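You operate a simulated robot arm through the tools that you are given. There is no shell and no other tool. Be economical: measure what you need, move in short steps, check, and stop when the job is done.

You run a simulated two-armed robot. Do the job below in one go: nothing can be reset, and whatever is moved stays where it is left.

JOB
Put the spool of yellow wire in the large blue tray and update the stock knobs.
Fine: yellow to OUT, green and blue to LOW; their spools stay.
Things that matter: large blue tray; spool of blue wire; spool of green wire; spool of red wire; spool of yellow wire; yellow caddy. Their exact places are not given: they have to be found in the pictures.

Only the result counts: the job must be done as asked and must still hold three seconds after the hand-in. Knocking over, shifting, dropping, spilling or breaking anything else fails it.

ROBOT AND FRAMES
Two 7-joint arms with two-finger parallel grippers on one trunk, on a base that drives. Base frame: it is fixed to the floor where the robot stands at the start and does not move with it; the origin is under the middle of the robot, x ahead of it, y to its left, z up. Units: mm, rad, N and s.
The left shoulder is at the start at [60, 143, 901], the right one opposite. With the tool pointing down near the work surface each hand reaches from about 160 to 540 mm from the robot's upright axis, wherever it stands, measured 20 degrees to its own side. Places, roughly: large blue tray [-2250, 1000, 750]; yellow caddy [-2250, 750, 250]. Payload 1.57 kg a hand.
Tool frame (each hand has its own): the origin (TCP) lies between the finger pads and is the grasp point; the fingertips stand 30 mm ahead of it; z points along the fingers, y is the line along which they close. Largest opening 110 mm; finger width 24, thickness 12; the body of the gripper, 48 by 112 mm, starts 78 mm behind the TCP.
Orientation is that of the tool frame in the base frame, as a unit quaternion [w, x, y, z]. With the fingers straight down and closing along the base's y, the tool's x points along the base's -x, its y along +y and its z along -z.

CONTROLS
- The arms move only by the tool arm_command. It takes "left_motion", "right_motion" or both (then of equal length, played together; a hand with none holds still); each is a list of rows, each an object (a shift or turn left out is 0, a gripper value left out holds the last) with "angular": the turn, a rotation vector about the tool's x, y, z in units of 180 degrees (1.0 is 180 degrees), a list of three; "travel": the shift along the tool's x, y, z in units of 100 mm (1.0 is 100 mm), a list of three; "jaw": the finger opening in mm, from 0 to 110. In form: [{"angular": [wx, wy, wz], "travel": [dx, dy, dz], "jaw": jaw}, ...]. A call has 1 to 20 rows; each row is the pose to reach, as a shift and turn from the pose commanded when the call began, along the tool's axes at that moment. A call with a number of a shift or a turn outside -1 to 1 is refused whole. A row lasts 0.2 s, in which the tool goes at most 50 mm and 0.15 rad; a call with a longer step from one row to the next is refused whole, and so is a gripper value outside its range. Where a pose cannot be reached the arm comes as near as it can. A force on the tool above 40 N (or 10 N above the force at the start of the call, whichever is more), or a blocked arm, ends the call early, and 0.2 s more pass. Each finger travels about 45 mm/s and halts on what it meets, pressing with about 22 N; the grip force reading is that of the motor and also rises with nothing between the fingers. The clock runs only during rows and for 0.2 s after the last one: add rows that repeat a pose to give the fingers time. It gives the time, the measured TCP pose, the force on the tool (base axes), the opening and the grip force at its end, in the units of the frame above (readings bear some noise), with the torque about the TCP (base axes, N m) and any sound that the robot's microphone picked up, and new pictures: "pictures" is both (left out), scene, wrist or none (wrist: the cameras of the hands that moved).
- Cameras (640 x 400 px; columns grow to the right, rows downward): "scene" is now at [46.1, 2.9, 1528]; the picture's right is [0.25, -0.97, 0.00], its down [-0.68, -0.18, -0.71] and it looks along [0.68, 0.18, -0.71] (base axes); focal length 234 px, centre (320, 200). "left" rides on the left gripper at [70, -16, -141] in its tool frame; the picture's right is [0.23, 0.97, 0.00], its down [-0.86, 0.20, -0.48] and it looks along [-0.47, 0.11, 0.88] (tool axes); focal length 222 px, centre (320, 200). "right" rides on the right gripper at [70, 16, -141] in its tool frame; the picture's right is [-0.23, 0.97, 0.00], its down [-0.86, -0.20, -0.48] and it looks along [-0.47, -0.11, 0.88] (tool axes); focal length 222 px, centre (320, 200).
- move_column(by): slides the trunk up (or, below 0, down) by that many mm; the arms and the scene camera ride with it, the base frame stays. It gives what a move gives, with no picture.
- roll_base(legs): drives the robot by 1 to 6 legs, each [ahead, left, turn to the left] in mm, mm and rad, along the robot's own axes; the way and the turn of a leg run together, so that a leg with both is an arc; at most 1500 mm and 3.142 rad a leg. The arms and the cameras ride along, it lands a little off, and it stops where it bumps. It gives what a move gives, and a new picture of the scene camera.
- turn_head(pan, tilt): turns the head with the scene camera to pan (to the left, within 1.501 rad either way) and tilt (down, from -0.506 to 1.204), counted from straight ahead of the robot. It gives what a move gives, and a new picture of the scene camera.
- measure_at(camera, pixels): for up to 12 pixels [column, row] of the newest picture of that camera ("zoom" is the newest enlarged one), the place [x, y, z] in the base frame of the surface seen there, good to about 2 mm, but the place of the scene camera against the robot may be out by one fixed shift of up to 25 mm in any direction. The clock stands still meanwhile.
- enlarge(camera, box): a new picture of the part [left, top, right, bottom] of that camera's present view, enlarged. The clock stands still meanwhile.
- job_done(): hands the job in; it is judged then, once.

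Keep the steps short. Do not move on a guess: measure, check each grasp and each placing, and mend mistakes. In all there are 80 turns and 260 pictures (those below and enlarged ones count). Leave the grippers open and the arms clear of the work at the hand-in unless told otherwise, and finish with a single line.

The tools are called after "Call:" by a JSON object that holds its "fn" and its "kwargs". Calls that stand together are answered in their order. arm_command: Moves the arms, as the interface text tells. Its arguments: {"type":"object","properties":{"left_motion":{"type":"array","items":{"type":"object","properties":{"angular":{"type":"array","items":{"type":"number"}},"travel":{"type":"array","items":{"type":"number"}},"jaw":{"type":"number"}}}},"right_motion":{"type":"array","items":{"type":"object","properties":{"angular":{"type":"array","items":{"type":"number"}},"travel":{"type":"array","items":{"type":"number"}},"jaw":{"type":"number"}}}},"pictures":{"type":"string","enum":["both","scene","wrist","none"]}},"required":[]} The other tools are called the same way: move_column (by) slides the trunk up or down; roll_base (legs) drives the base; turn_head (pan, tilt) turns the head that bears the scene camera; measure_at (camera, pixels) gives the place of the surface under pixels of a picture; enlarge (camera, box) takes an enlarged picture of a part of a camera's view; job_done () hands the job in.

At the start:

```text
time_s: 0.0
left_tool_pos: [376.3, 108.7, 999.1]
left_ee_rot: [0.0, 0.001, 1.0, 0.0]
left_force: [-0.3, -0.6, 0.6]
left_moment: [-0.03, -0.01, -0.01]
left_width: 109.9
left_gripper_force: 0.0
right_tool_pos: [325.6, -213.6, 999.8]
right_ee_rot: [0.0, 0.0, 1.0, 0.0]
right_force: [0.5, -0.1, -0.5]
right_moment: [-0.04, -0.01, 0.03]
right_width: 110.0
right_gripper_force: 0.1
trunk travel left (down, up): [-500.0, 90.0]
robot x, y, heading: [-1.4, 2.6, -0.0]
head pan, tilt: [0.253, 0.785]
```

scene: 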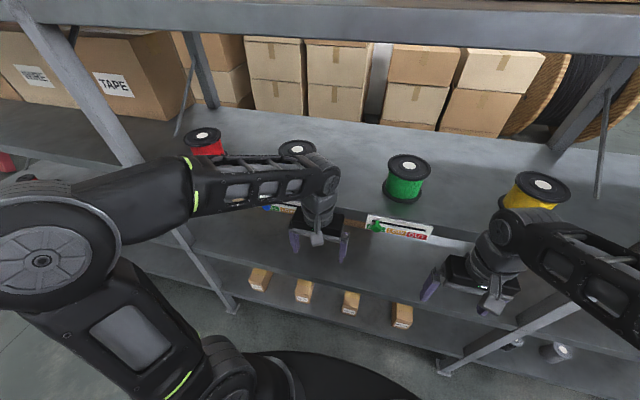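
right: 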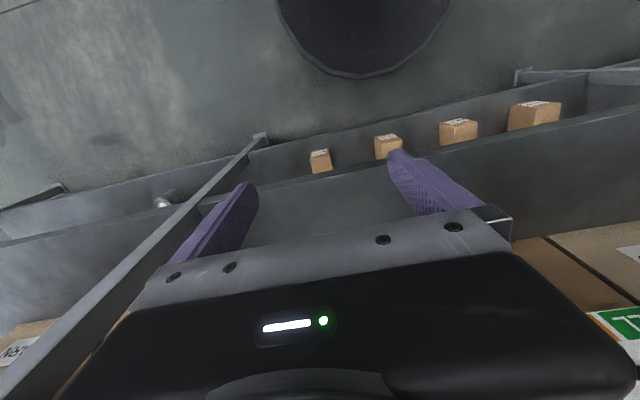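
left: 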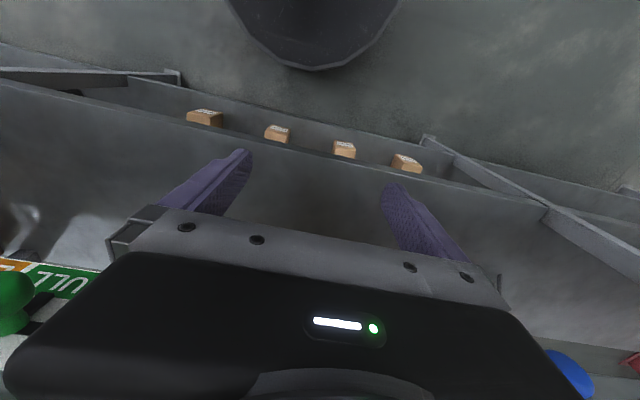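

I see a shelf with red, blue (partly hidden), green and yellow spools and knobs along the shelf's edge. I'll enlarge the shelf area and measure the spools.

Call:
{"fn": "enlarge", "kwargs": {"camera": "scene", "box": [160, 120, 600, 320]}}

Call:
{"fn": "measure_at", "kwargs": {"camera": "scene", "pixels": [[203, 134], [297, 148], [408, 165], [543, 184], [405, 190], [522, 198], [400, 228], [378, 228], [345, 180], [285, 207], [300, 300]]}}

```text
1.45 times, centred on (380, 220) of scene
```

zoom: 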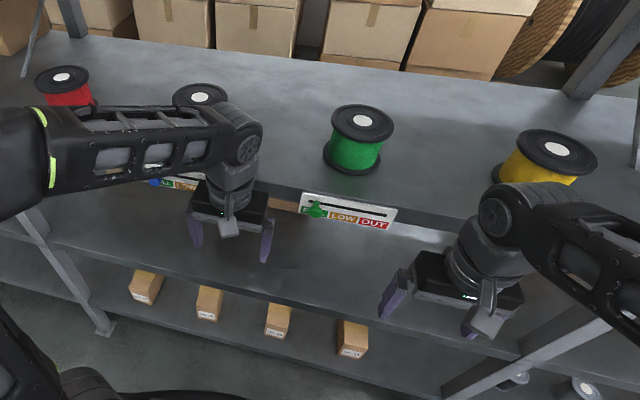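

```text
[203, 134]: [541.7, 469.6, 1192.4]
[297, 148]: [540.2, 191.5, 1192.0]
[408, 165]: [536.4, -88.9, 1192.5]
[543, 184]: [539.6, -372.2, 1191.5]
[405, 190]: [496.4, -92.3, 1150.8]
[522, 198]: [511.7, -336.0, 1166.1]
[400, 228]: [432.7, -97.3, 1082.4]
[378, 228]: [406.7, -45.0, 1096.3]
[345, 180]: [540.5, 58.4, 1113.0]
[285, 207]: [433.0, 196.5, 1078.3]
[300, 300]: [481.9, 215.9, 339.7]
```

The knobs are sliders on the label plates on the shelf's front edge (x≈430). The arms hide part of them, so I'll back off to see them.

Call:
{"fn": "roll_base", "kwargs": {"legs": [[-300, 0, 0]]}}

Call:
{"fn": "turn_head", "kwargs": {"pan": 0, "tilt": 0.5}}

```text
time_s: 2.1
left_tool_pos: [70.6, 108.8, 1000.4]
left_ee_rot: [0.0, 0.0, 1.0, -0.001]
left_force: [-0.1, 0.3, 0.1]
left_moment: [0.03, -0.01, 0.01]
left_width: 110.3
left_gripper_force: 0.1
right_tool_pos: [22.6, -213.2, 999.8]
right_ee_rot: [0.0, -0.001, 1.0, -0.001]
right_force: [-0.2, 0.3, 0.2]
right_moment: [-0.02, 0.0, -0.03]
right_width: 109.8
right_gripper_force: 0.2
trunk travel left (down, up): [-500.0, 90.0]
robot x, y, heading: [-304.1, -5.2, -0.0]
head pan, tilt: [0.253, 0.785]
```

scene: 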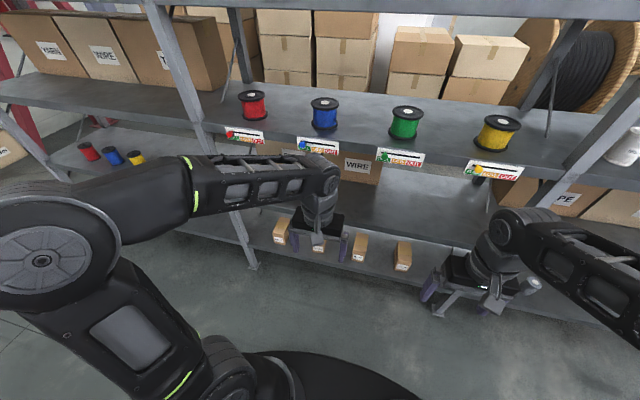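

```text
time_s: 2.9
left_tool_pos: [72.4, 107.6, 999.6]
left_ee_rot: [0.0, -0.001, 1.0, 0.001]
left_force: [0.2, 0.7, -1.0]
left_moment: [-0.01, -0.05, 0.04]
left_width: 109.8
left_gripper_force: 0.0
right_tool_pos: [24.3, -214.9, 998.9]
right_ee_rot: [0.0, 0.0, 1.0, 0.0]
right_force: [0.3, -0.1, -1.0]
right_moment: [-0.01, -0.03, -0.03]
right_width: 110.0
right_gripper_force: 0.1
trunk travel left (down, up): [-500.0, 90.0]
robot x, y, heading: [-301.6, -3.5, -0.003]
head pan, tilt: [0.0, 0.499]
```

scene: 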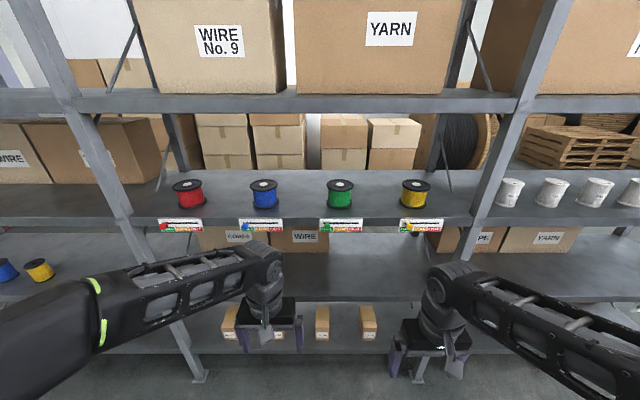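

Now all four sliders are visible. I'll enlarge them and measure.

Call:
{"fn": "enlarge", "kwargs": {"camera": "scene", "box": [220, 170, 380, 270]}}

Call:
{"fn": "enlarge", "kwargs": {"camera": "scene", "box": [380, 190, 460, 240]}}

Call:
{"fn": "measure_at", "kwargs": {"camera": "scene", "pixels": [[265, 183], [341, 184], [416, 185], [416, 199], [402, 227], [445, 227], [430, 220], [362, 226], [322, 226], [285, 226], [241, 225], [300, 210]]}}

```text
4.00 times, centred on (300, 220) of scene
```

zoom: 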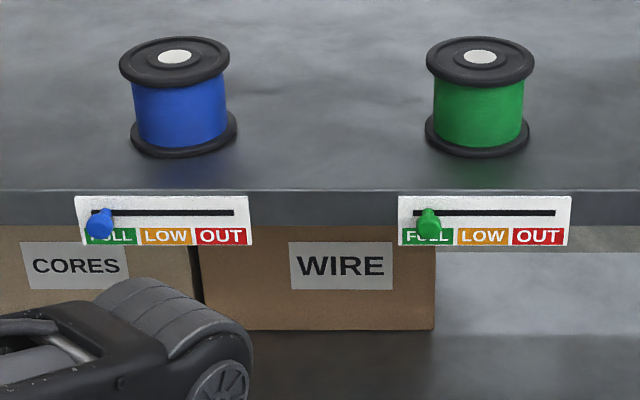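

```text
8.00 times, centred on (420, 215) of scene
```

zoom: 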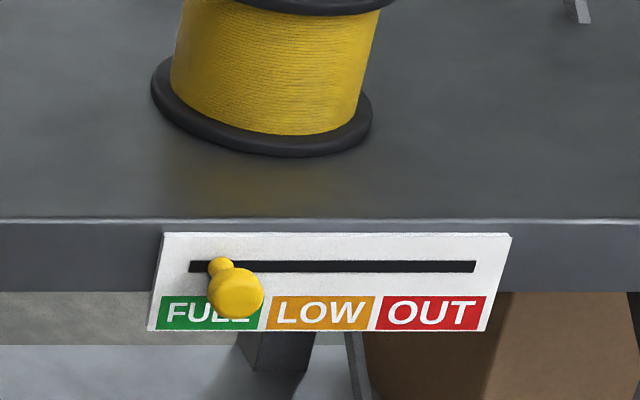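

```text
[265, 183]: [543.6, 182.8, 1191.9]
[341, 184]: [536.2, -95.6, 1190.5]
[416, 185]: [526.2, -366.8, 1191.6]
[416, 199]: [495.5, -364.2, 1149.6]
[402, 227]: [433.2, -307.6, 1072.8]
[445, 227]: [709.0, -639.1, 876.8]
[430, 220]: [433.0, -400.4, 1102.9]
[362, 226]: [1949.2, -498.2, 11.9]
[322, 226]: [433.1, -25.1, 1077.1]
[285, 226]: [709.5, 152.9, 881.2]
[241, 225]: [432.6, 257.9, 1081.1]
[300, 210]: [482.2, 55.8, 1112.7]
```

Call:
{"fn": "measure_at", "kwargs": {"camera": "zoom", "pixels": [[237, 293], [220, 265], [190, 267], [475, 266], [212, 325], [318, 325], [430, 325], [155, 328], [508, 238], [168, 236], [262, 80], [160, 90]]}}

Call:
{"fn": "enlarge", "kwargs": {"camera": "scene", "box": [300, 190, 380, 240]}}

```text
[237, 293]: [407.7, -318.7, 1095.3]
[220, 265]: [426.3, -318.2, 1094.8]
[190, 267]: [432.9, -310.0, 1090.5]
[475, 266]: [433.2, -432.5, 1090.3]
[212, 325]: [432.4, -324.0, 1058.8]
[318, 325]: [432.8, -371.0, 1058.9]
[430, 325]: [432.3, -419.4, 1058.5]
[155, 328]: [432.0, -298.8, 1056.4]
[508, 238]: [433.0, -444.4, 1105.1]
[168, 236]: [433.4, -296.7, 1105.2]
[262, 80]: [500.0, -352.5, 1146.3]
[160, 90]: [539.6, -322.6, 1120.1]
```

```text
8.00 times, centred on (340, 215) of scene
```

zoom: 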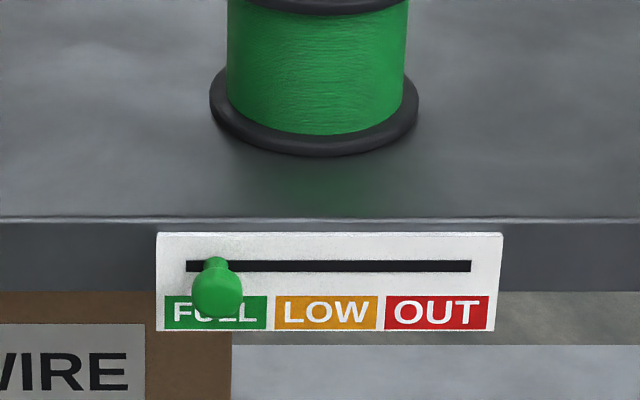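

Plates: knobs at FULL, about 50 mm per step toward −y; knobs protrude ~25 mm. I'll raise the trunk, then drive so the left hand serves blue and the right hand green, and measure with the wrist cameras (not subject to the scene shift).

Call:
{"fn": "move_column", "kwargs": {"by": 88}}

Call:
{"fn": "roll_base", "kwargs": {"legs": [[0, 75, 0], [250, 0, 0]]}}

Call:
{"fn": "arm_command", "kwargs": {"left_motion": [{"travel": [0, 0, 0]}], "right_motion": [{"travel": [0, 0, 0]}], "pictures": "wrist"}}

```text
time_s: 4.1
left_tool_pos: [71.8, 108.9, 1087.9]
left_ee_rot: [0.0, 0.0, 1.0, 0.0]
left_force: [-0.2, -0.2, -0.2]
left_moment: [0.0, 0.04, 0.04]
left_width: 110.0
left_gripper_force: 0.1
right_tool_pos: [22.6, -215.5, 1088.5]
right_ee_rot: [0.0, 0.0, 1.0, 0.0]
right_force: [-0.7, 0.5, -0.4]
right_moment: [-0.03, -0.02, -0.03]
right_width: 110.0
right_gripper_force: 0.0
trunk travel left (down, up): [-588.0, 2.0]
robot x, y, heading: [-304.5, 2.1, 0.001]
head pan, tilt: [0.0, 0.499]
```

```text
time_s: 6.6
left_tool_pos: [328.9, 184.8, 1087.2]
left_ee_rot: [0.0, 0.0, 1.0, 0.0]
left_force: [0.0, 0.0, -0.9]
left_moment: [-0.03, 0.04, -0.03]
left_width: 110.0
left_gripper_force: 0.0
right_tool_pos: [278.6, -138.1, 1087.5]
right_ee_rot: [-0.001, 0.001, 1.0, -0.001]
right_force: [0.7, -0.5, 0.2]
right_moment: [-0.01, 0.05, 0.01]
right_width: 110.1
right_gripper_force: 0.1
trunk travel left (down, up): [-588.0, 2.0]
robot x, y, heading: [-48.1, 77.1, 0.003]
head pan, tilt: [0.0, 0.499]
```

scene: 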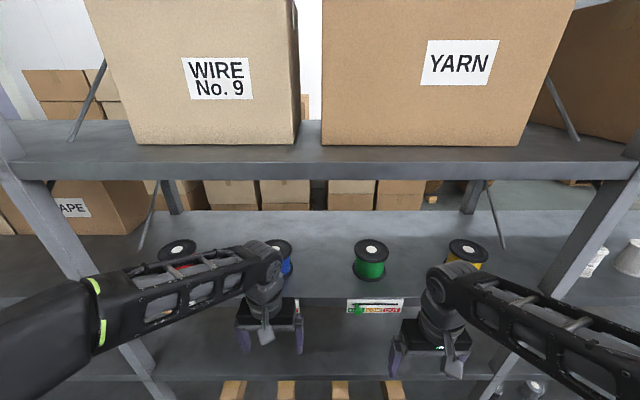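

```text
time_s: 7.0
left_tool_pos: [328.6, 184.5, 1087.8]
left_ee_rot: [0.001, 0.001, 1.0, -0.001]
left_force: [-0.5, 0.6, 0.1]
left_moment: [0.0, 0.01, 0.02]
left_width: 110.1
left_gripper_force: 0.0
right_tool_pos: [278.2, -139.4, 1087.7]
right_ee_rot: [0.0, 0.001, 1.0, 0.0]
right_force: [0.5, 0.5, 1.1]
right_moment: [0.03, 0.01, -0.03]
right_width: 110.3
right_gripper_force: 0.1
trunk travel left (down, up): [-588.0, 2.0]
robot x, y, heading: [-48.1, 75.2, -0.001]
head pan, tilt: [0.0, 0.499]
```

right: 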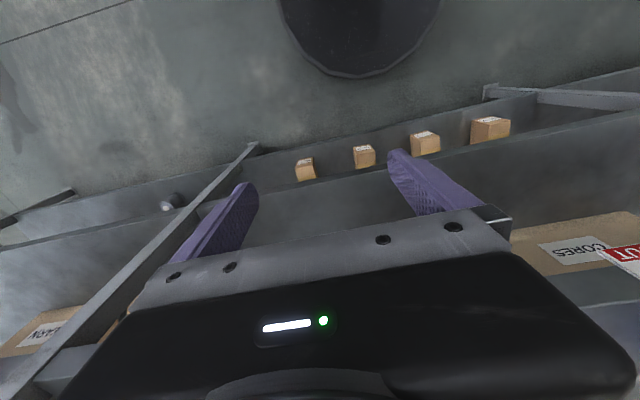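
left: 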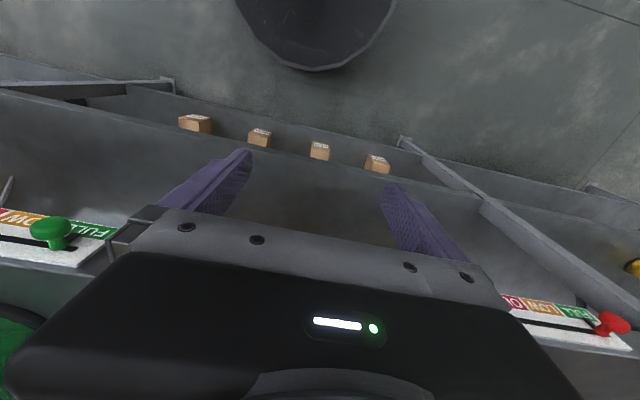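

The left wrist camera sees the green knob at (50,232) and red knob at (612,322). Measuring these gives the scene camera's shift.

Call:
{"fn": "measure_at", "kwargs": {"camera": "left", "pixels": [[50, 230], [57, 245], [3, 218], [116, 230], [75, 266], [612, 320], [630, 348], [505, 296], [632, 266]]}}

Call:
{"fn": "enlarge", "kwargs": {"camera": "scene", "box": [336, 280, 416, 330]}}

Call:
{"fn": "enlarge", "kwargs": {"camera": "left", "box": [0, 190, 160, 290]}}

```text
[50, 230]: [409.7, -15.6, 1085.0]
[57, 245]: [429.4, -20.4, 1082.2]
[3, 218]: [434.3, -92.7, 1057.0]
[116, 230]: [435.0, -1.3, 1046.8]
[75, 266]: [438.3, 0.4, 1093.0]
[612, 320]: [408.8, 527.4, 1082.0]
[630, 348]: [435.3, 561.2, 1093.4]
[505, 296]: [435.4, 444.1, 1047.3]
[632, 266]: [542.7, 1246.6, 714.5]
```

```text
8.00 times, centred on (376, 305) of scene
```

zoom: 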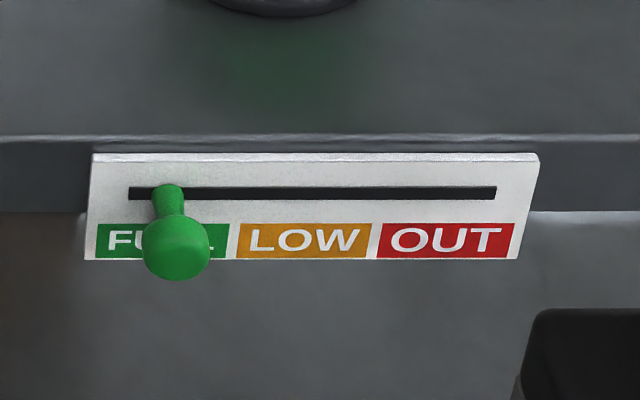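

```text
4.00 times, centred on (80, 240) of left
```

zoom: 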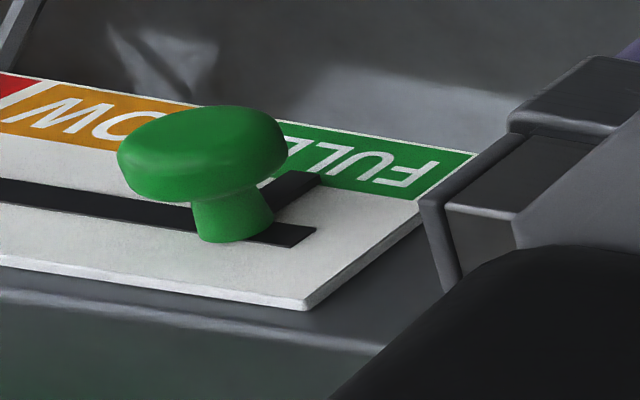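

I see a dark notch by the knob stem; I need to know if it is a slot branch. Enlarging more.

Call:
{"fn": "enlarge", "kwargs": {"camera": "left", "box": [30, 215, 110, 265]}}

Call:
{"fn": "enlarge", "kwargs": {"camera": "left", "box": [500, 270, 640, 358]}}

Call:
{"fn": "measure_at", "kwargs": {"camera": "scene", "pixels": [[358, 312], [357, 305], [348, 300], [397, 303]]}}

```text
8.00 times, centred on (70, 240) of left
```

zoom: 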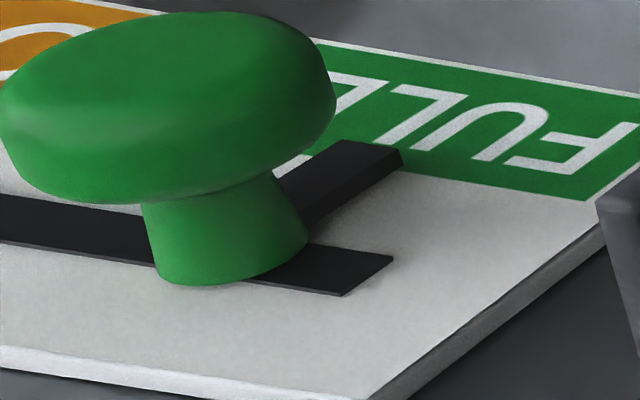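

```text
4.55 times, centred on (570, 314) of left
```

zoom: 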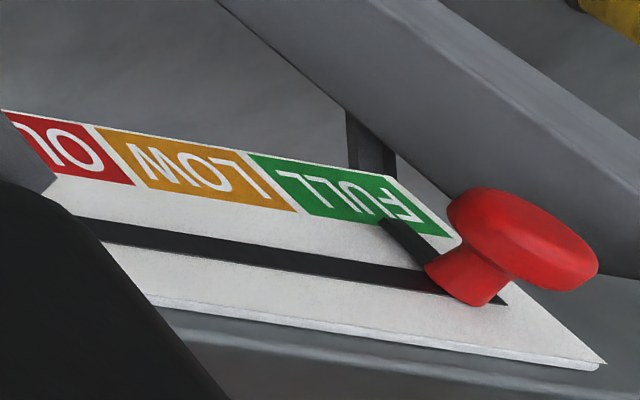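

```text
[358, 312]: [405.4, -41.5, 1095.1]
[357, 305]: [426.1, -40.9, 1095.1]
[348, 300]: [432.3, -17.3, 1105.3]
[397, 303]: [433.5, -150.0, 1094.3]
```

The dark notch is just the knob's pointer. The scene is offset by about (+3,+20,−12) versus the wrist camera: true stems are green y≈−20, blue ≈260, yellow ≈−299, z≈1082. Next I line the hands up in front of blue (left) and green (right), jaws at 60.

Call:
{"fn": "arm_command", "kwargs": {"left_motion": [{"travel": [0, 0.25, 0], "jaw": 60}, {"travel": [0, 0.5, 0]}, {"travel": [0, 0.755, 0]}, {"travel": [0, 0.755, 0]}], "right_motion": [{"travel": [-0.2, 0.33, 0], "jaw": 60}, {"travel": [-0.4, 0.66, 0]}, {"travel": [-0.6, 1.0, 0]}, {"travel": [-0.6, 1.0, 0]}]}}

```text
time_s: 8.0
left_tool_pos: [329.3, 260.2, 1088.7]
left_ee_rot: [-0.001, 0.002, 1.0, 0.0]
left_force: [0.1, 0.1, -1.1]
left_moment: [0.0, -0.03, 0.04]
left_width: 59.9
left_gripper_force: 0.1
right_tool_pos: [336.2, -38.6, 1089.3]
right_ee_rot: [0.001, 0.001, 1.0, -0.001]
right_force: [0.1, -0.4, 0.3]
right_moment: [0.02, 0.0, 0.01]
right_width: 59.9
right_gripper_force: 0.0
trunk travel left (down, up): [-588.0, 2.0]
robot x, y, heading: [-46.2, 76.1, -0.002]
head pan, tilt: [0.0, 0.499]
```

scene: 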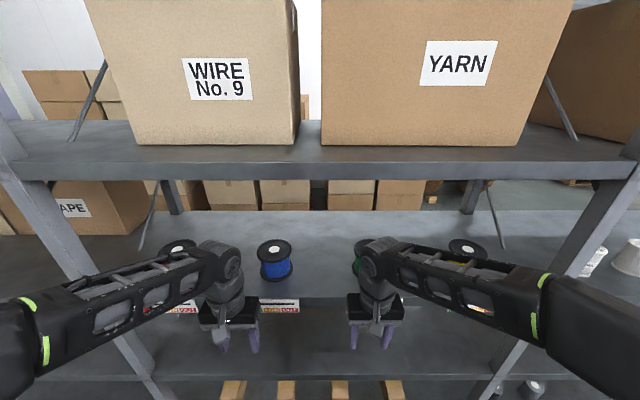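
right: 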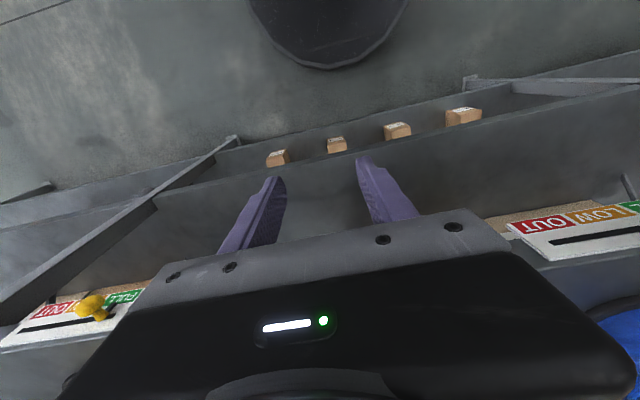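
left: 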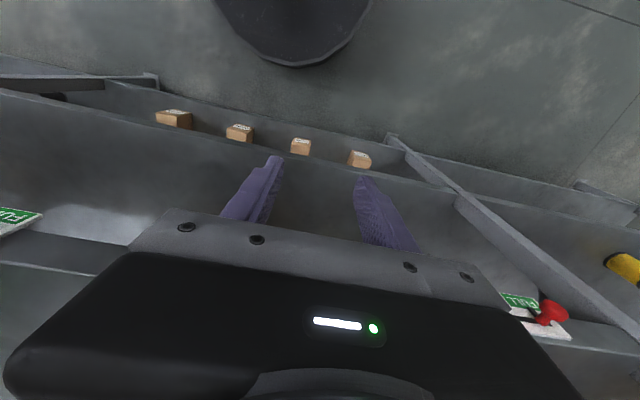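

Call:
{"fn": "measure_at", "kwargs": {"camera": "right", "pixels": [[90, 304], [99, 316], [511, 224], [561, 213], [30, 313]]}}

Call:
{"fn": "measure_at", "kwargs": {"camera": "left", "pixels": [[552, 312], [542, 322], [568, 338], [40, 212]]}}

Call:
{"fn": "enlarge", "kwargs": {"camera": "right", "box": [0, 260, 160, 360]}}

```text
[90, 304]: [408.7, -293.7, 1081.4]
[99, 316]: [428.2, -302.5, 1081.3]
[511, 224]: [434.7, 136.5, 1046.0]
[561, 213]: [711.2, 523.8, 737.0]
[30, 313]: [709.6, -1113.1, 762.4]
```

```text
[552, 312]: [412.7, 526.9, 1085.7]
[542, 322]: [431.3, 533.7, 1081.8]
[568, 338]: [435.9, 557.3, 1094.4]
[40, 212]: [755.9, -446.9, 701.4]
```

```text
4.00 times, centred on (80, 310) of right
```

zoom: 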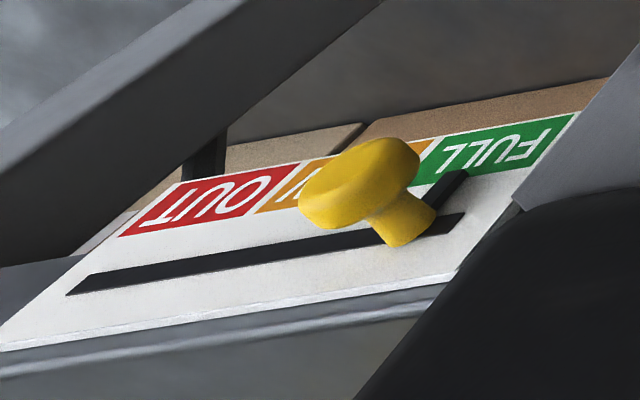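

Estimates agree. I go forward to straddle both knobs (TCP x≈414, z≈1083).

Call:
{"fn": "arm_command", "kwargs": {"left_motion": [{"travel": [-0.2, 0, 0.05]}, {"travel": [-0.4, 0, 0.05]}, {"travel": [-0.6, 0, 0.05]}, {"travel": [-0.75, 0, 0.05]}, {"travel": [-0.85, 0, 0.05]}, {"travel": [-0.85, 0, 0.05]}], "right_motion": [{"travel": [-0.1, 0.185, 0.05]}, {"travel": [-0.3, 0.185, 0.05]}, {"travel": [-0.5, 0.185, 0.05]}, {"travel": [-0.65, 0.185, 0.05]}, {"travel": [-0.775, 0.185, 0.05]}, {"travel": [-0.775, 0.185, 0.05]}]}}

```text
time_s: 9.4
left_tool_pos: [413.9, 260.6, 1082.9]
left_ee_rot: [0.0, 0.001, 1.0, 0.0]
left_force: [-0.2, 0.0, -0.1]
left_moment: [0.01, -0.02, 0.02]
left_width: 59.9
left_gripper_force: 0.1
right_tool_pos: [416.8, -18.8, 1082.6]
right_ee_rot: [0.0, 0.001, 1.0, 0.001]
right_force: [0.1, 0.0, 0.1]
right_moment: [-0.02, -0.05, 0.01]
right_width: 60.1
right_gripper_force: 0.1
trunk travel left (down, up): [-588.0, 2.0]
robot x, y, heading: [-48.6, 78.3, 0.0]
head pan, tilt: [0.0, 0.499]
```

scene: 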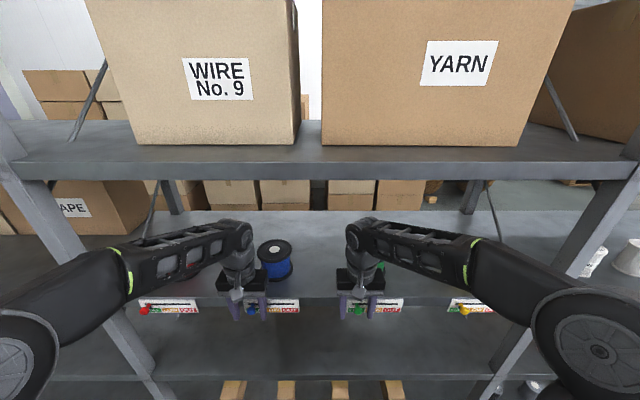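
right: 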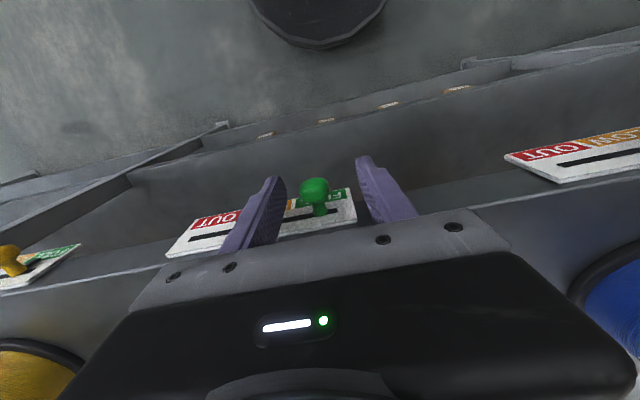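
left: 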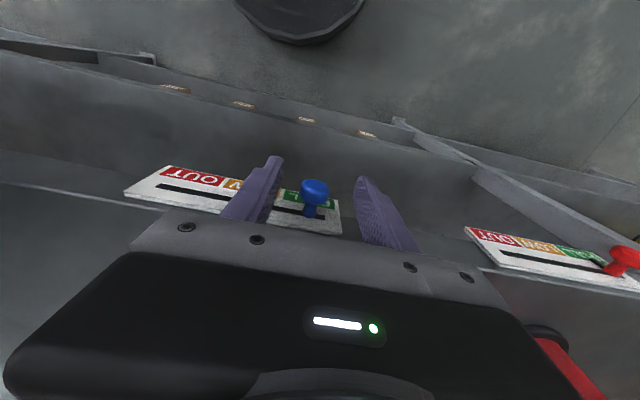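

Both knobs sit centred between the fingers. I'll measure the stems, plate edges and LOW centres from the wrist views.

Call:
{"fn": "enlarge", "kwargs": {"camera": "right", "box": [160, 150, 400, 300]}}

Call:
{"fn": "measure_at", "kwargs": {"camera": "right", "pixels": [[315, 188], [320, 208], [354, 222], [349, 192], [170, 254]]}}

Call:
{"fn": "measure_at", "kwargs": {"camera": "left", "pixels": [[313, 190], [310, 210], [339, 231], [338, 202], [127, 194]]}}

```text
2.67 times, centred on (280, 225) of right
```

zoom: 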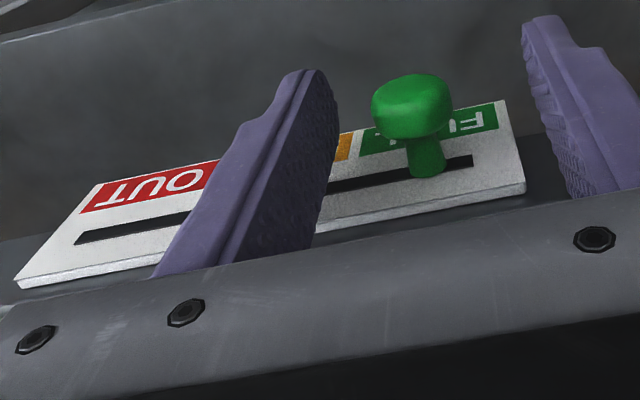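

```text
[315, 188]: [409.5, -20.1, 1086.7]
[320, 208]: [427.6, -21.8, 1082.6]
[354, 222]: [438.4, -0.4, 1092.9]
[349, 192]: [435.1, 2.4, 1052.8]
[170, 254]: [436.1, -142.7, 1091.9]
```

```text
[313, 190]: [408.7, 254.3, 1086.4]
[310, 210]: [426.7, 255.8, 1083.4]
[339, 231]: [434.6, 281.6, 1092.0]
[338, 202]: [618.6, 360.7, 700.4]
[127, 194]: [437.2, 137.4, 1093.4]
```

Knob stems: green y≈−21.5, blue ≈256; LOW centres ≈−71.5 and ≈209. I centre the hands and close.

Call:
{"fn": "arm_command", "kwargs": {"left_motion": [{"travel": [0, -0.045, 0]}, {"travel": [0, -0.045, 0], "jaw": 10}, {"travel": [0, -0.045, 0]}, {"travel": [0, -0.045, 0]}, {"travel": [0, -0.045, 0]}], "right_motion": [{"travel": [0, -0.025, 0]}, {"travel": [0, -0.025, 0], "jaw": 10}, {"travel": [0, -0.025, 0]}, {"travel": [0, -0.025, 0]}, {"travel": [0, -0.025, 0]}], "pictures": "none"}}

```text
time_s: 10.6
left_tool_pos: [413.5, 254.6, 1082.6]
left_ee_rot: [0.0, 0.001, 1.0, 0.001]
left_force: [0.6, 0.9, -0.9]
left_moment: [0.0, 0.0, 0.29]
left_width: 20.4
left_gripper_force: 28.3
right_tool_pos: [417.7, -23.7, 1082.7]
right_ee_rot: [0.001, 0.0, 1.0, 0.0]
right_force: [-0.4, -4.1, 1.0]
right_moment: [0.01, 0.05, 0.29]
right_width: 20.7
right_gripper_force: 28.2
trunk travel left (down, up): [-588.0, 2.0]
robot x, y, heading: [-48.4, 74.3, 0.003]
head pan, tilt: [0.0, 0.499]
```

Both gripped (20.5 mm). Sliding both to LOW.

Call:
{"fn": "arm_command", "kwargs": {"left_motion": [{"travel": [0, -0.1, 0]}, {"travel": [0, -0.2, 0]}, {"travel": [0, -0.3, 0]}, {"travel": [0, -0.4, 0]}, {"travel": [0, -0.475, 0]}, {"travel": [0, -0.475, 0]}], "right_motion": [{"travel": [0, -0.1, 0]}, {"travel": [0, -0.2, 0]}, {"travel": [0, -0.3, 0]}, {"travel": [0, -0.4, 0]}, {"travel": [0, -0.49, 0]}, {"travel": [0, -0.49, 0]}]}}

```text
time_s: 12.0
left_tool_pos: [413.2, 207.9, 1082.6]
left_ee_rot: [0.0, 0.001, 1.0, 0.0]
left_force: [-3.6, -0.5, 0.4]
left_moment: [-0.04, -0.15, 0.32]
left_width: 20.3
left_gripper_force: 34.1
right_tool_pos: [416.2, -72.3, 1082.8]
right_ee_rot: [0.0, 0.001, 1.0, 0.0]
right_force: [3.0, -0.8, 0.4]
right_moment: [-0.03, -0.15, 0.36]
right_width: 20.5
right_gripper_force: 33.6
trunk travel left (down, up): [-588.0, 2.0]
robot x, y, heading: [-45.7, 78.3, 0.004]
head pan, tilt: [0.0, 0.499]
```

scene: 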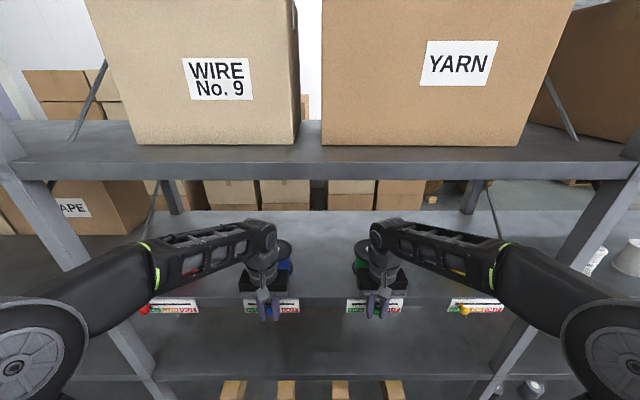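
right: 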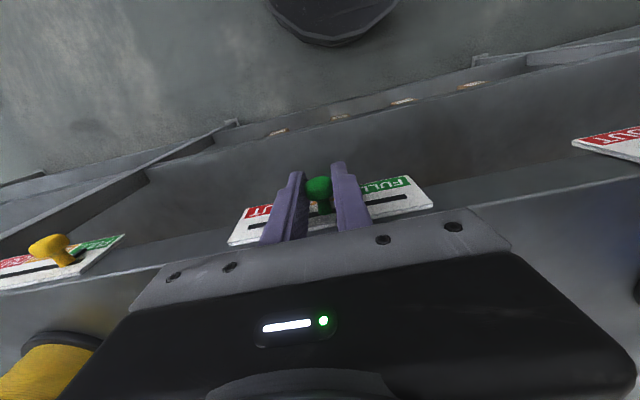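
left: 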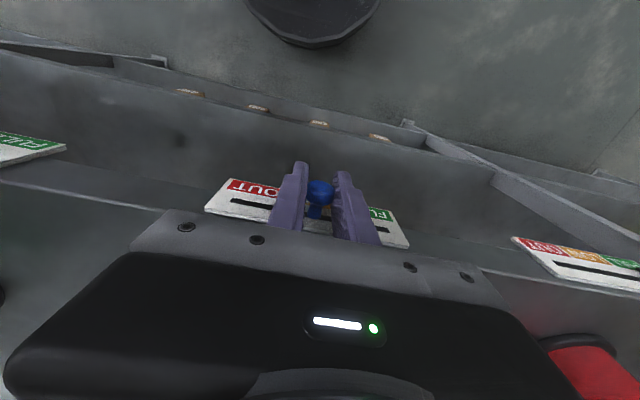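

Both moved. I open the jaws and back straight off.

Call:
{"fn": "arm_command", "kwargs": {"left_motion": [{"jaw": 60}, {"jaw": 60}, {"jaw": 60}, {"travel": [0.3, 0, 0]}, {"travel": [0.6, 0, 0]}, {"travel": [0.9, 0, 0]}, {"travel": [0.9, 0, 0]}], "right_motion": [{"jaw": 60}, {"jaw": 60}, {"jaw": 60}, {"travel": [0.3, 0, 0]}, {"travel": [0.6, 0, 0]}, {"travel": [0.9, 0, 0]}, {"travel": [0.9, 0, 0]}], "pictures": "scene"}}

Call:
{"fn": "enlarge", "kwargs": {"camera": "scene", "box": [220, 270, 420, 395]}}

```text
time_s: 13.6
left_tool_pos: [323.2, 206.7, 1081.9]
left_ee_rot: [-0.001, 0.001, 1.0, 0.0]
left_force: [0.4, 0.2, 0.1]
left_moment: [0.02, 0.02, -0.02]
left_width: 60.2
left_gripper_force: 0.0
right_tool_pos: [327.5, -72.1, 1082.7]
right_ee_rot: [-0.001, 0.001, 1.0, 0.0]
right_force: [0.9, 0.0, -0.5]
right_moment: [-0.02, -0.01, -0.02]
right_width: 59.8
right_gripper_force: 0.0
trunk travel left (down, up): [-588.0, 2.0]
robot x, y, heading: [-48.4, 78.3, 0.004]
head pan, tilt: [0.0, 0.499]
```

scene: 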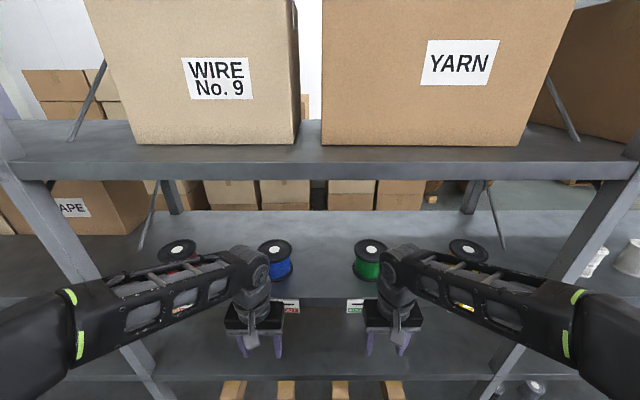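

```text
3.20 times, centred on (320, 332) of scene
```

zoom: 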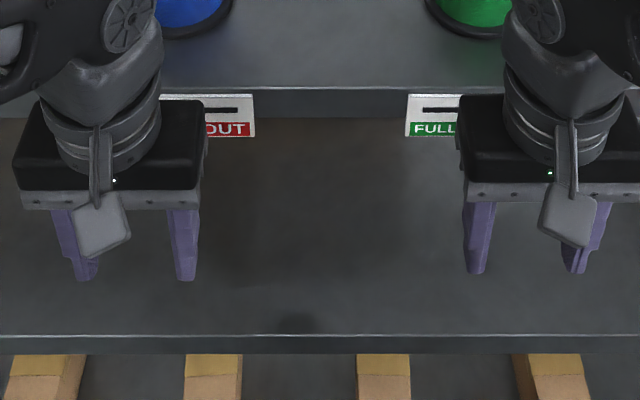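

Hands clear. I drive 305 mm to the right for the yellow knob, which also lets the camera view the blue/green plates.

Call:
{"fn": "roll_base", "kwargs": {"legs": [[0, -305, 0]]}}

Call:
{"fn": "enlarge", "kwargs": {"camera": "scene", "box": [50, 250, 260, 381]}}

```text
time_s: 15.6
left_tool_pos: [321.4, -91.3, 1083.0]
left_ee_rot: [0.0, -0.002, 1.0, 0.001]
left_force: [-0.9, 0.6, 0.3]
left_moment: [0.01, -0.01, -0.02]
left_width: 60.1
left_gripper_force: 0.1
right_tool_pos: [328.1, -372.1, 1083.9]
right_ee_rot: [0.0, -0.004, 1.0, 0.001]
right_force: [0.1, 0.0, 0.0]
right_moment: [0.04, 0.0, -0.03]
right_width: 60.0
right_gripper_force: 0.1
trunk travel left (down, up): [-588.0, 2.0]
robot x, y, heading: [-46.7, -223.9, 0.006]
head pan, tilt: [0.0, 0.499]
```

scene: 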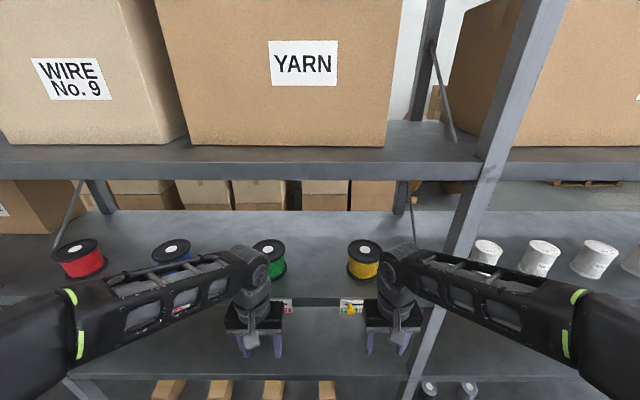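

```text
3.05 times, centred on (155, 316) of scene
```

zoom: 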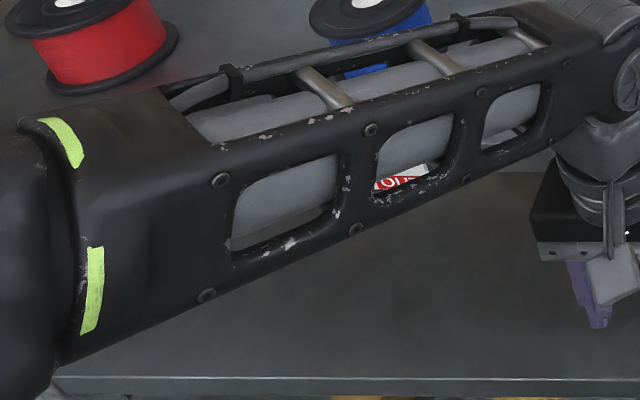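

I measure the upright post near the yellow plate for clearance.

Call:
{"fn": "measure_at", "kwargs": {"camera": "scene", "pixels": [[450, 262], [430, 320], [412, 385], [470, 200], [490, 140], [478, 150], [420, 350]]}}

Call:
{"fn": "arm_command", "kwargs": {"right_motion": [{"travel": [0, 0.35, 0]}, {"travel": [0, 0.71, 0]}, {"travel": [0, 0.71, 0]}]}}

```text
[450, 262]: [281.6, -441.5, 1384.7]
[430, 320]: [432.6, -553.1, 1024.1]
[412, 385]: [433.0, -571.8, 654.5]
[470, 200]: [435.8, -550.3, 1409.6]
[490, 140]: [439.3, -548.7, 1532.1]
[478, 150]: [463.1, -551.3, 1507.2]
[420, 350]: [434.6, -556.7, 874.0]
```

```text
time_s: 16.4
left_tool_pos: [321.5, -91.2, 1082.3]
left_ee_rot: [0.0, -0.003, 1.0, -0.001]
left_force: [-0.1, 0.6, -0.4]
left_moment: [0.01, 0.01, -0.03]
left_width: 60.0
left_gripper_force: 0.1
right_tool_pos: [328.0, -298.3, 1082.3]
right_ee_rot: [0.0, -0.003, 1.0, 0.0]
right_force: [0.1, -0.5, 0.0]
right_moment: [0.0, 0.0, 0.02]
right_width: 59.8
right_gripper_force: 0.0
trunk travel left (down, up): [-588.0, 2.0]
robot x, y, heading: [-48.6, -227.4, 0.002]
head pan, tilt: [0.0, 0.499]
```

scene: 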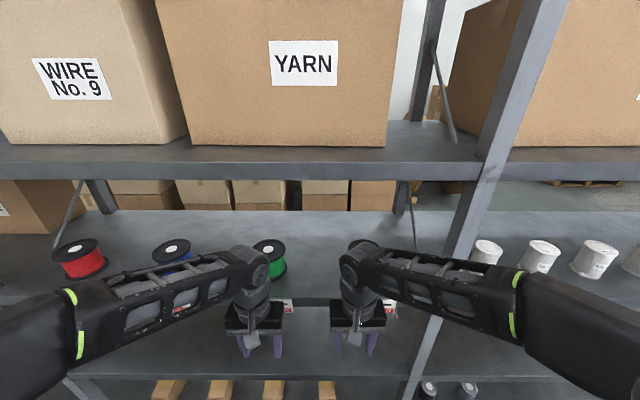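
right: 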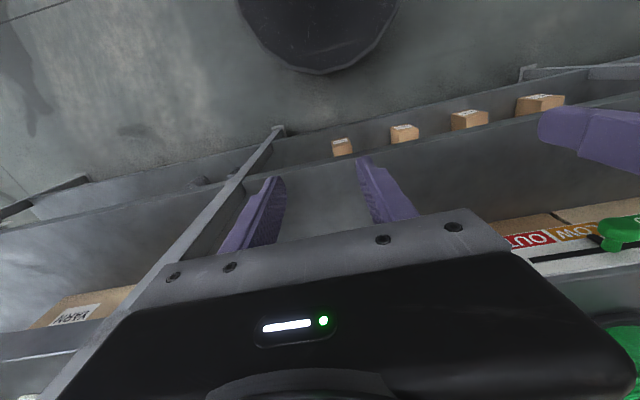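

Post edge is about y≈−535 (corrected), clear. Forward to straddle the yellow knob.

Call:
{"fn": "arm_command", "kwargs": {"right_motion": [{"travel": [-0.2, 0, 0]}, {"travel": [-0.4, 0, 0]}, {"travel": [-0.6, 0, 0]}, {"travel": [-0.75, 0, 0]}, {"travel": [-0.86, 0, 0]}, {"travel": [-0.86, 0, 0]}], "pictures": "wrist"}}

Call:
{"fn": "enlarge", "kwargs": {"camera": "right", "box": [160, 130, 480, 330]}}

```text
time_s: 17.8
left_tool_pos: [323.0, -91.4, 1083.2]
left_ee_rot: [0.0, -0.002, 1.0, 0.0]
left_force: [-0.3, 0.0, -0.7]
left_moment: [-0.03, 0.0, 0.02]
left_width: 60.3
left_gripper_force: 0.1
right_tool_pos: [414.5, -299.8, 1082.1]
right_ee_rot: [0.0, -0.003, 1.0, 0.0]
right_force: [-0.4, -0.5, 0.1]
right_moment: [0.0, 0.02, 0.01]
right_width: 60.3
right_gripper_force: 0.0
trunk travel left (down, up): [-588.0, 2.0]
robot x, y, heading: [-45.0, -223.3, 0.007]
head pan, tilt: [0.0, 0.499]
```

right: 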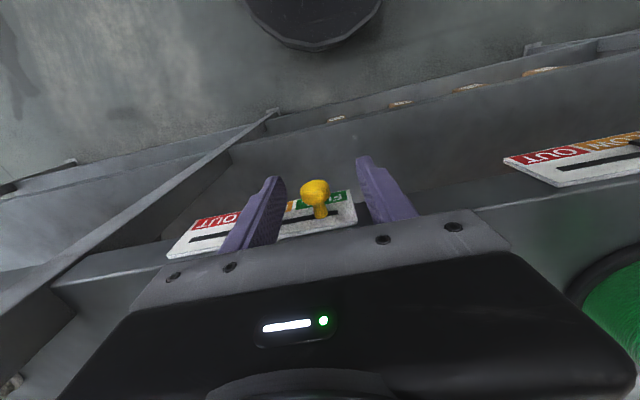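

```text
2.00 times, centred on (320, 230) of right
```

zoom: 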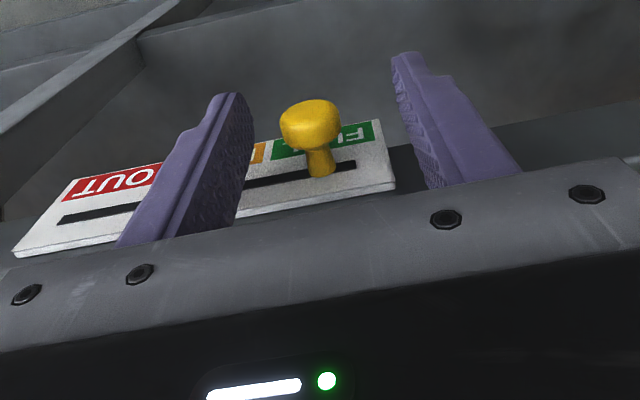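

Knob is between the fingers. Measuring the stem and plate ends, then I'll close.

Call:
{"fn": "measure_at", "kwargs": {"camera": "right", "pixels": [[315, 190], [320, 210], [356, 222], [170, 257], [192, 240], [210, 221]]}}

Call:
{"fn": "arm_command", "kwargs": {"right_motion": [{"jaw": 10}, {"jaw": 10}, {"jaw": 10}, {"jaw": 10}], "pictures": "none"}}

```text
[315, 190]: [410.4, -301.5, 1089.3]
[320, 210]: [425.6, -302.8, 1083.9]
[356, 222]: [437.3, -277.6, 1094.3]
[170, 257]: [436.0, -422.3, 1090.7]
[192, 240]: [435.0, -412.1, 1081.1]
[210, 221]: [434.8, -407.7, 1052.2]
```

```text
time_s: 18.8
left_tool_pos: [322.7, -92.1, 1082.5]
left_ee_rot: [0.0, -0.003, 1.0, 0.0]
left_force: [0.3, -0.6, 0.2]
left_moment: [0.02, 0.01, 0.03]
left_width: 60.2
left_gripper_force: 0.1
right_tool_pos: [414.9, -301.5, 1083.3]
right_ee_rot: [0.0, -0.002, 1.0, 0.0]
right_force: [0.4, -11.2, 2.2]
right_moment: [-0.04, 0.0, -0.42]
right_width: 20.8
right_gripper_force: 28.7
trunk travel left (down, up): [-588.0, 2.0]
robot x, y, heading: [-47.1, -222.9, 0.004]
head pan, tilt: [0.0, 0.499]
```

Gripped. Sliding 100 mm to OUT.

Call:
{"fn": "arm_command", "kwargs": {"right_motion": [{"travel": [0, -0.15, 0]}, {"travel": [0, -0.3, 0]}, {"travel": [0, -0.45, 0]}, {"travel": [0, -0.6, 0]}, {"travel": [0, -0.75, 0]}, {"travel": [0, -0.88, 0]}, {"travel": [0, -1.0, 0]}, {"travel": [0, -1.0, 0]}], "pictures": "wrist"}}

Call:
{"fn": "enlarge", "kwargs": {"camera": "right", "box": [200, 130, 520, 330]}}

```text
time_s: 20.6
left_tool_pos: [322.7, -91.6, 1082.9]
left_ee_rot: [0.0, -0.003, 1.0, 0.0]
left_force: [-0.2, -0.6, -0.6]
left_moment: [-0.01, -0.04, -0.01]
left_width: 59.8
left_gripper_force: 0.0
right_tool_pos: [414.5, -401.1, 1082.2]
right_ee_rot: [-0.001, -0.003, 1.0, 0.0]
right_force: [-0.7, 0.1, -7.2]
right_moment: [-0.07, -0.1, -0.42]
right_width: 20.9
right_gripper_force: 34.1
trunk travel left (down, up): [-588.0, 2.0]
robot x, y, heading: [-44.9, -226.1, 0.007]
head pan, tilt: [0.0, 0.499]
```

right: 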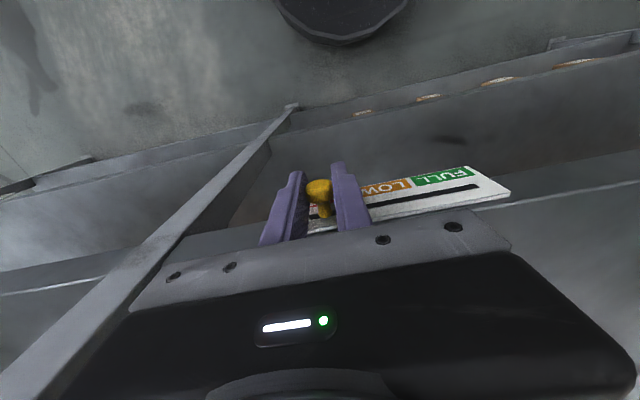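

```text
2.00 times, centred on (360, 230) of right
```

zoom: 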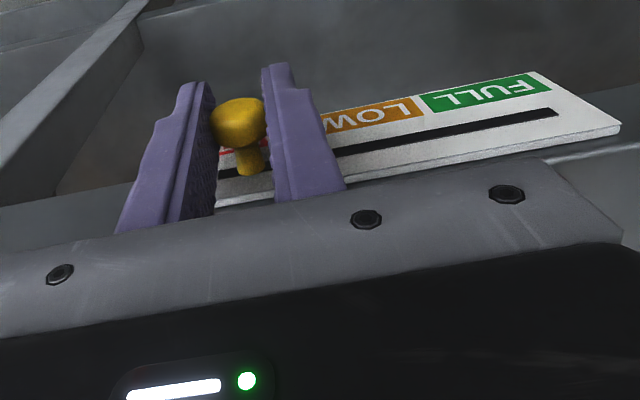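

At OUT. Open, back the hand off, then drive back 250 mm to inspect all plates and the spool.

Call:
{"fn": "arm_command", "kwargs": {"right_motion": [{"jaw": 60}, {"jaw": 60}, {"jaw": 60}, {"travel": [0.3, 0, 0]}, {"travel": [0.6, 0, 0]}, {"travel": [0.9, 0, 0]}, {"travel": [0.9, 0, 0]}], "pictures": "none"}}

Call:
{"fn": "roll_base", "kwargs": {"legs": [[-280, 0, 0]]}}

Call:
{"fn": "enlarge", "kwargs": {"camera": "scene", "box": [100, 160, 420, 360]}}

```text
time_s: 22.2
left_tool_pos: [322.5, -91.2, 1082.7]
left_ee_rot: [-0.001, -0.002, 1.0, 0.0]
left_force: [0.7, 0.4, 0.5]
left_moment: [0.02, -0.02, -0.01]
left_width: 60.0
left_gripper_force: 0.1
right_tool_pos: [325.4, -401.8, 1082.3]
right_ee_rot: [-0.001, -0.003, 1.0, 0.001]
right_force: [-0.1, -0.3, -0.3]
right_moment: [0.03, 0.01, 0.01]
right_width: 60.3
right_gripper_force: 0.1
trunk travel left (down, up): [-588.0, 2.0]
robot x, y, heading: [-48.5, -228.0, 0.001]
head pan, tilt: [0.0, 0.499]
```

```text
time_s: 24.2
left_tool_pos: [40.4, -93.8, 1083.8]
left_ee_rot: [0.0, -0.001, 1.0, 0.0]
left_force: [-0.2, 0.9, 0.1]
left_moment: [0.01, -0.05, 0.02]
left_width: 59.8
left_gripper_force: 0.0
right_tool_pos: [41.7, -405.6, 1084.6]
right_ee_rot: [0.0, -0.001, 1.0, 0.0]
right_force: [0.0, 0.0, -0.2]
right_moment: [-0.02, -0.04, 0.04]
right_width: 59.9
right_gripper_force: 0.1
trunk travel left (down, up): [-588.0, 2.0]
robot x, y, heading: [-324.5, -223.0, -0.001]
head pan, tilt: [0.0, 0.499]
```

scene: 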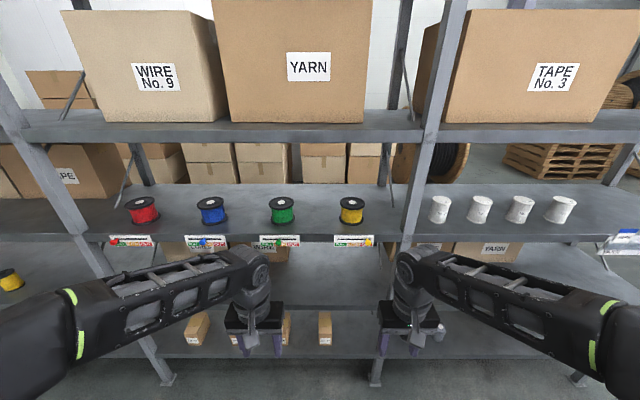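

```text
2.00 times, centred on (260, 260) of scene
```

zoom: 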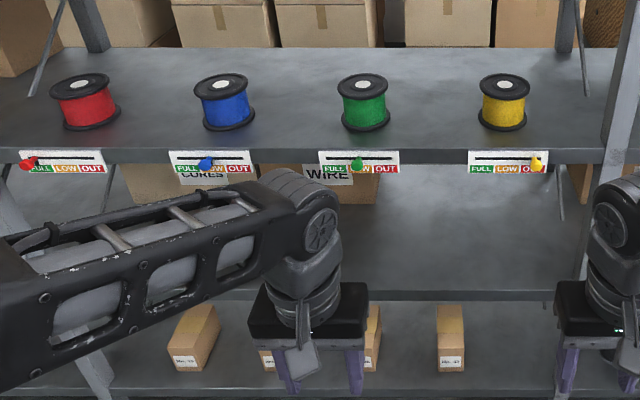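

Call:
{"fn": "enlarge", "kwargs": {"camera": "scene", "box": [180, 190, 310, 271]}}

Call:
{"fn": "measure_at", "kwargs": {"camera": "zoom", "pixels": [[118, 265], [495, 257], [27, 229], [245, 229], [392, 226], [610, 226]]}}

Call:
{"fn": "enlarge", "kwargs": {"camera": "scene", "box": [310, 185, 400, 251]}}

```text
4.92 times, centred on (245, 230) of scene
```

zoom: 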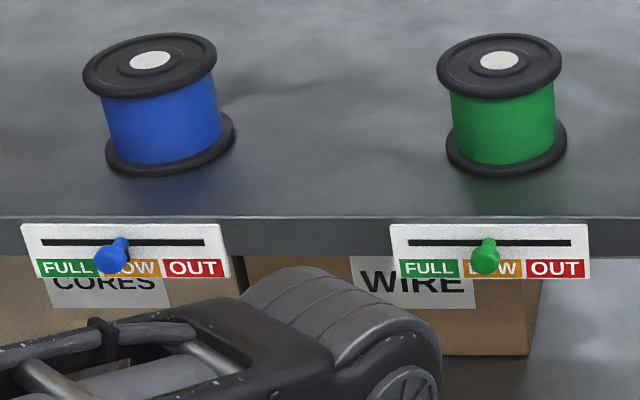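

```text
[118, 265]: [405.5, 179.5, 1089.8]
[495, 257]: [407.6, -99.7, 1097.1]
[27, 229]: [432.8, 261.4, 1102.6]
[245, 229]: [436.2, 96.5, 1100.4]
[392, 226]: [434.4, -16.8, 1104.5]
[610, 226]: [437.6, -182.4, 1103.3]
```

```text
6.06 times, centred on (355, 218) of scene
```

zoom: 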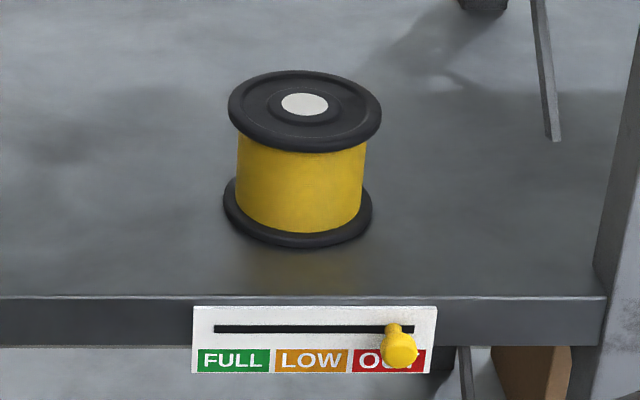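

Knobs: blue and green at LOW, yellow at OUT, red unchanged. Now measuring the yellow spool in this zoom.

Call:
{"fn": "measure_at", "kwargs": {"camera": "zoom", "pixels": [[304, 104], [230, 108], [380, 115], [305, 150], [303, 71], [303, 190], [238, 190], [362, 190], [300, 240], [226, 210], [304, 128], [255, 90]]}}

```text
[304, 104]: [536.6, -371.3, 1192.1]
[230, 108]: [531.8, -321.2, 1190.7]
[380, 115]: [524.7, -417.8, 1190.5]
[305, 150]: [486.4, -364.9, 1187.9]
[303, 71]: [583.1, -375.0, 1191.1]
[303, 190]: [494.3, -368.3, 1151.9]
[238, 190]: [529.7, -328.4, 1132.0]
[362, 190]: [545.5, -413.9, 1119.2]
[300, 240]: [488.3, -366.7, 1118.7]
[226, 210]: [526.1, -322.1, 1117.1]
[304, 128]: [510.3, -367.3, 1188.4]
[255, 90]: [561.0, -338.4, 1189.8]
```

Flange diameter ~100 mm, body ~84 mm, height ~79. A top-down grasp needs headroom under the upper shelf, so I measure its lower edge and the wrist/forearm height.

Call:
{"fn": "measure_at", "kwargs": {"camera": "scene", "pixels": [[320, 141], [320, 128], [400, 141], [415, 255], [425, 262], [410, 285], [256, 265], [245, 290], [240, 318], [415, 318]]}}

Call:
{"fn": "enlarge", "kwargs": {"camera": "scene", "box": [340, 220, 560, 358]}}

```text
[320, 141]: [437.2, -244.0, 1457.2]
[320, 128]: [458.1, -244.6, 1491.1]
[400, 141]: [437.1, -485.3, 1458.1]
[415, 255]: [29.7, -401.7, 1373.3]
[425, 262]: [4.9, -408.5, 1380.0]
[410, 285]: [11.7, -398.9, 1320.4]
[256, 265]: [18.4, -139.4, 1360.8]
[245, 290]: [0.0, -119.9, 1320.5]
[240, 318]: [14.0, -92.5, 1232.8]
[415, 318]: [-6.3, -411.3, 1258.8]
```

```text
2.90 times, centred on (450, 289) of scene
```

zoom: 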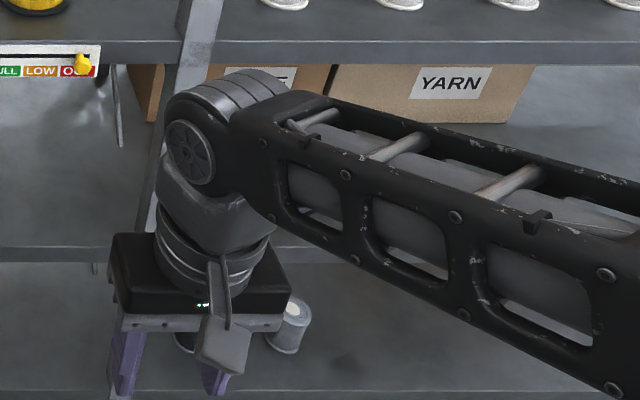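

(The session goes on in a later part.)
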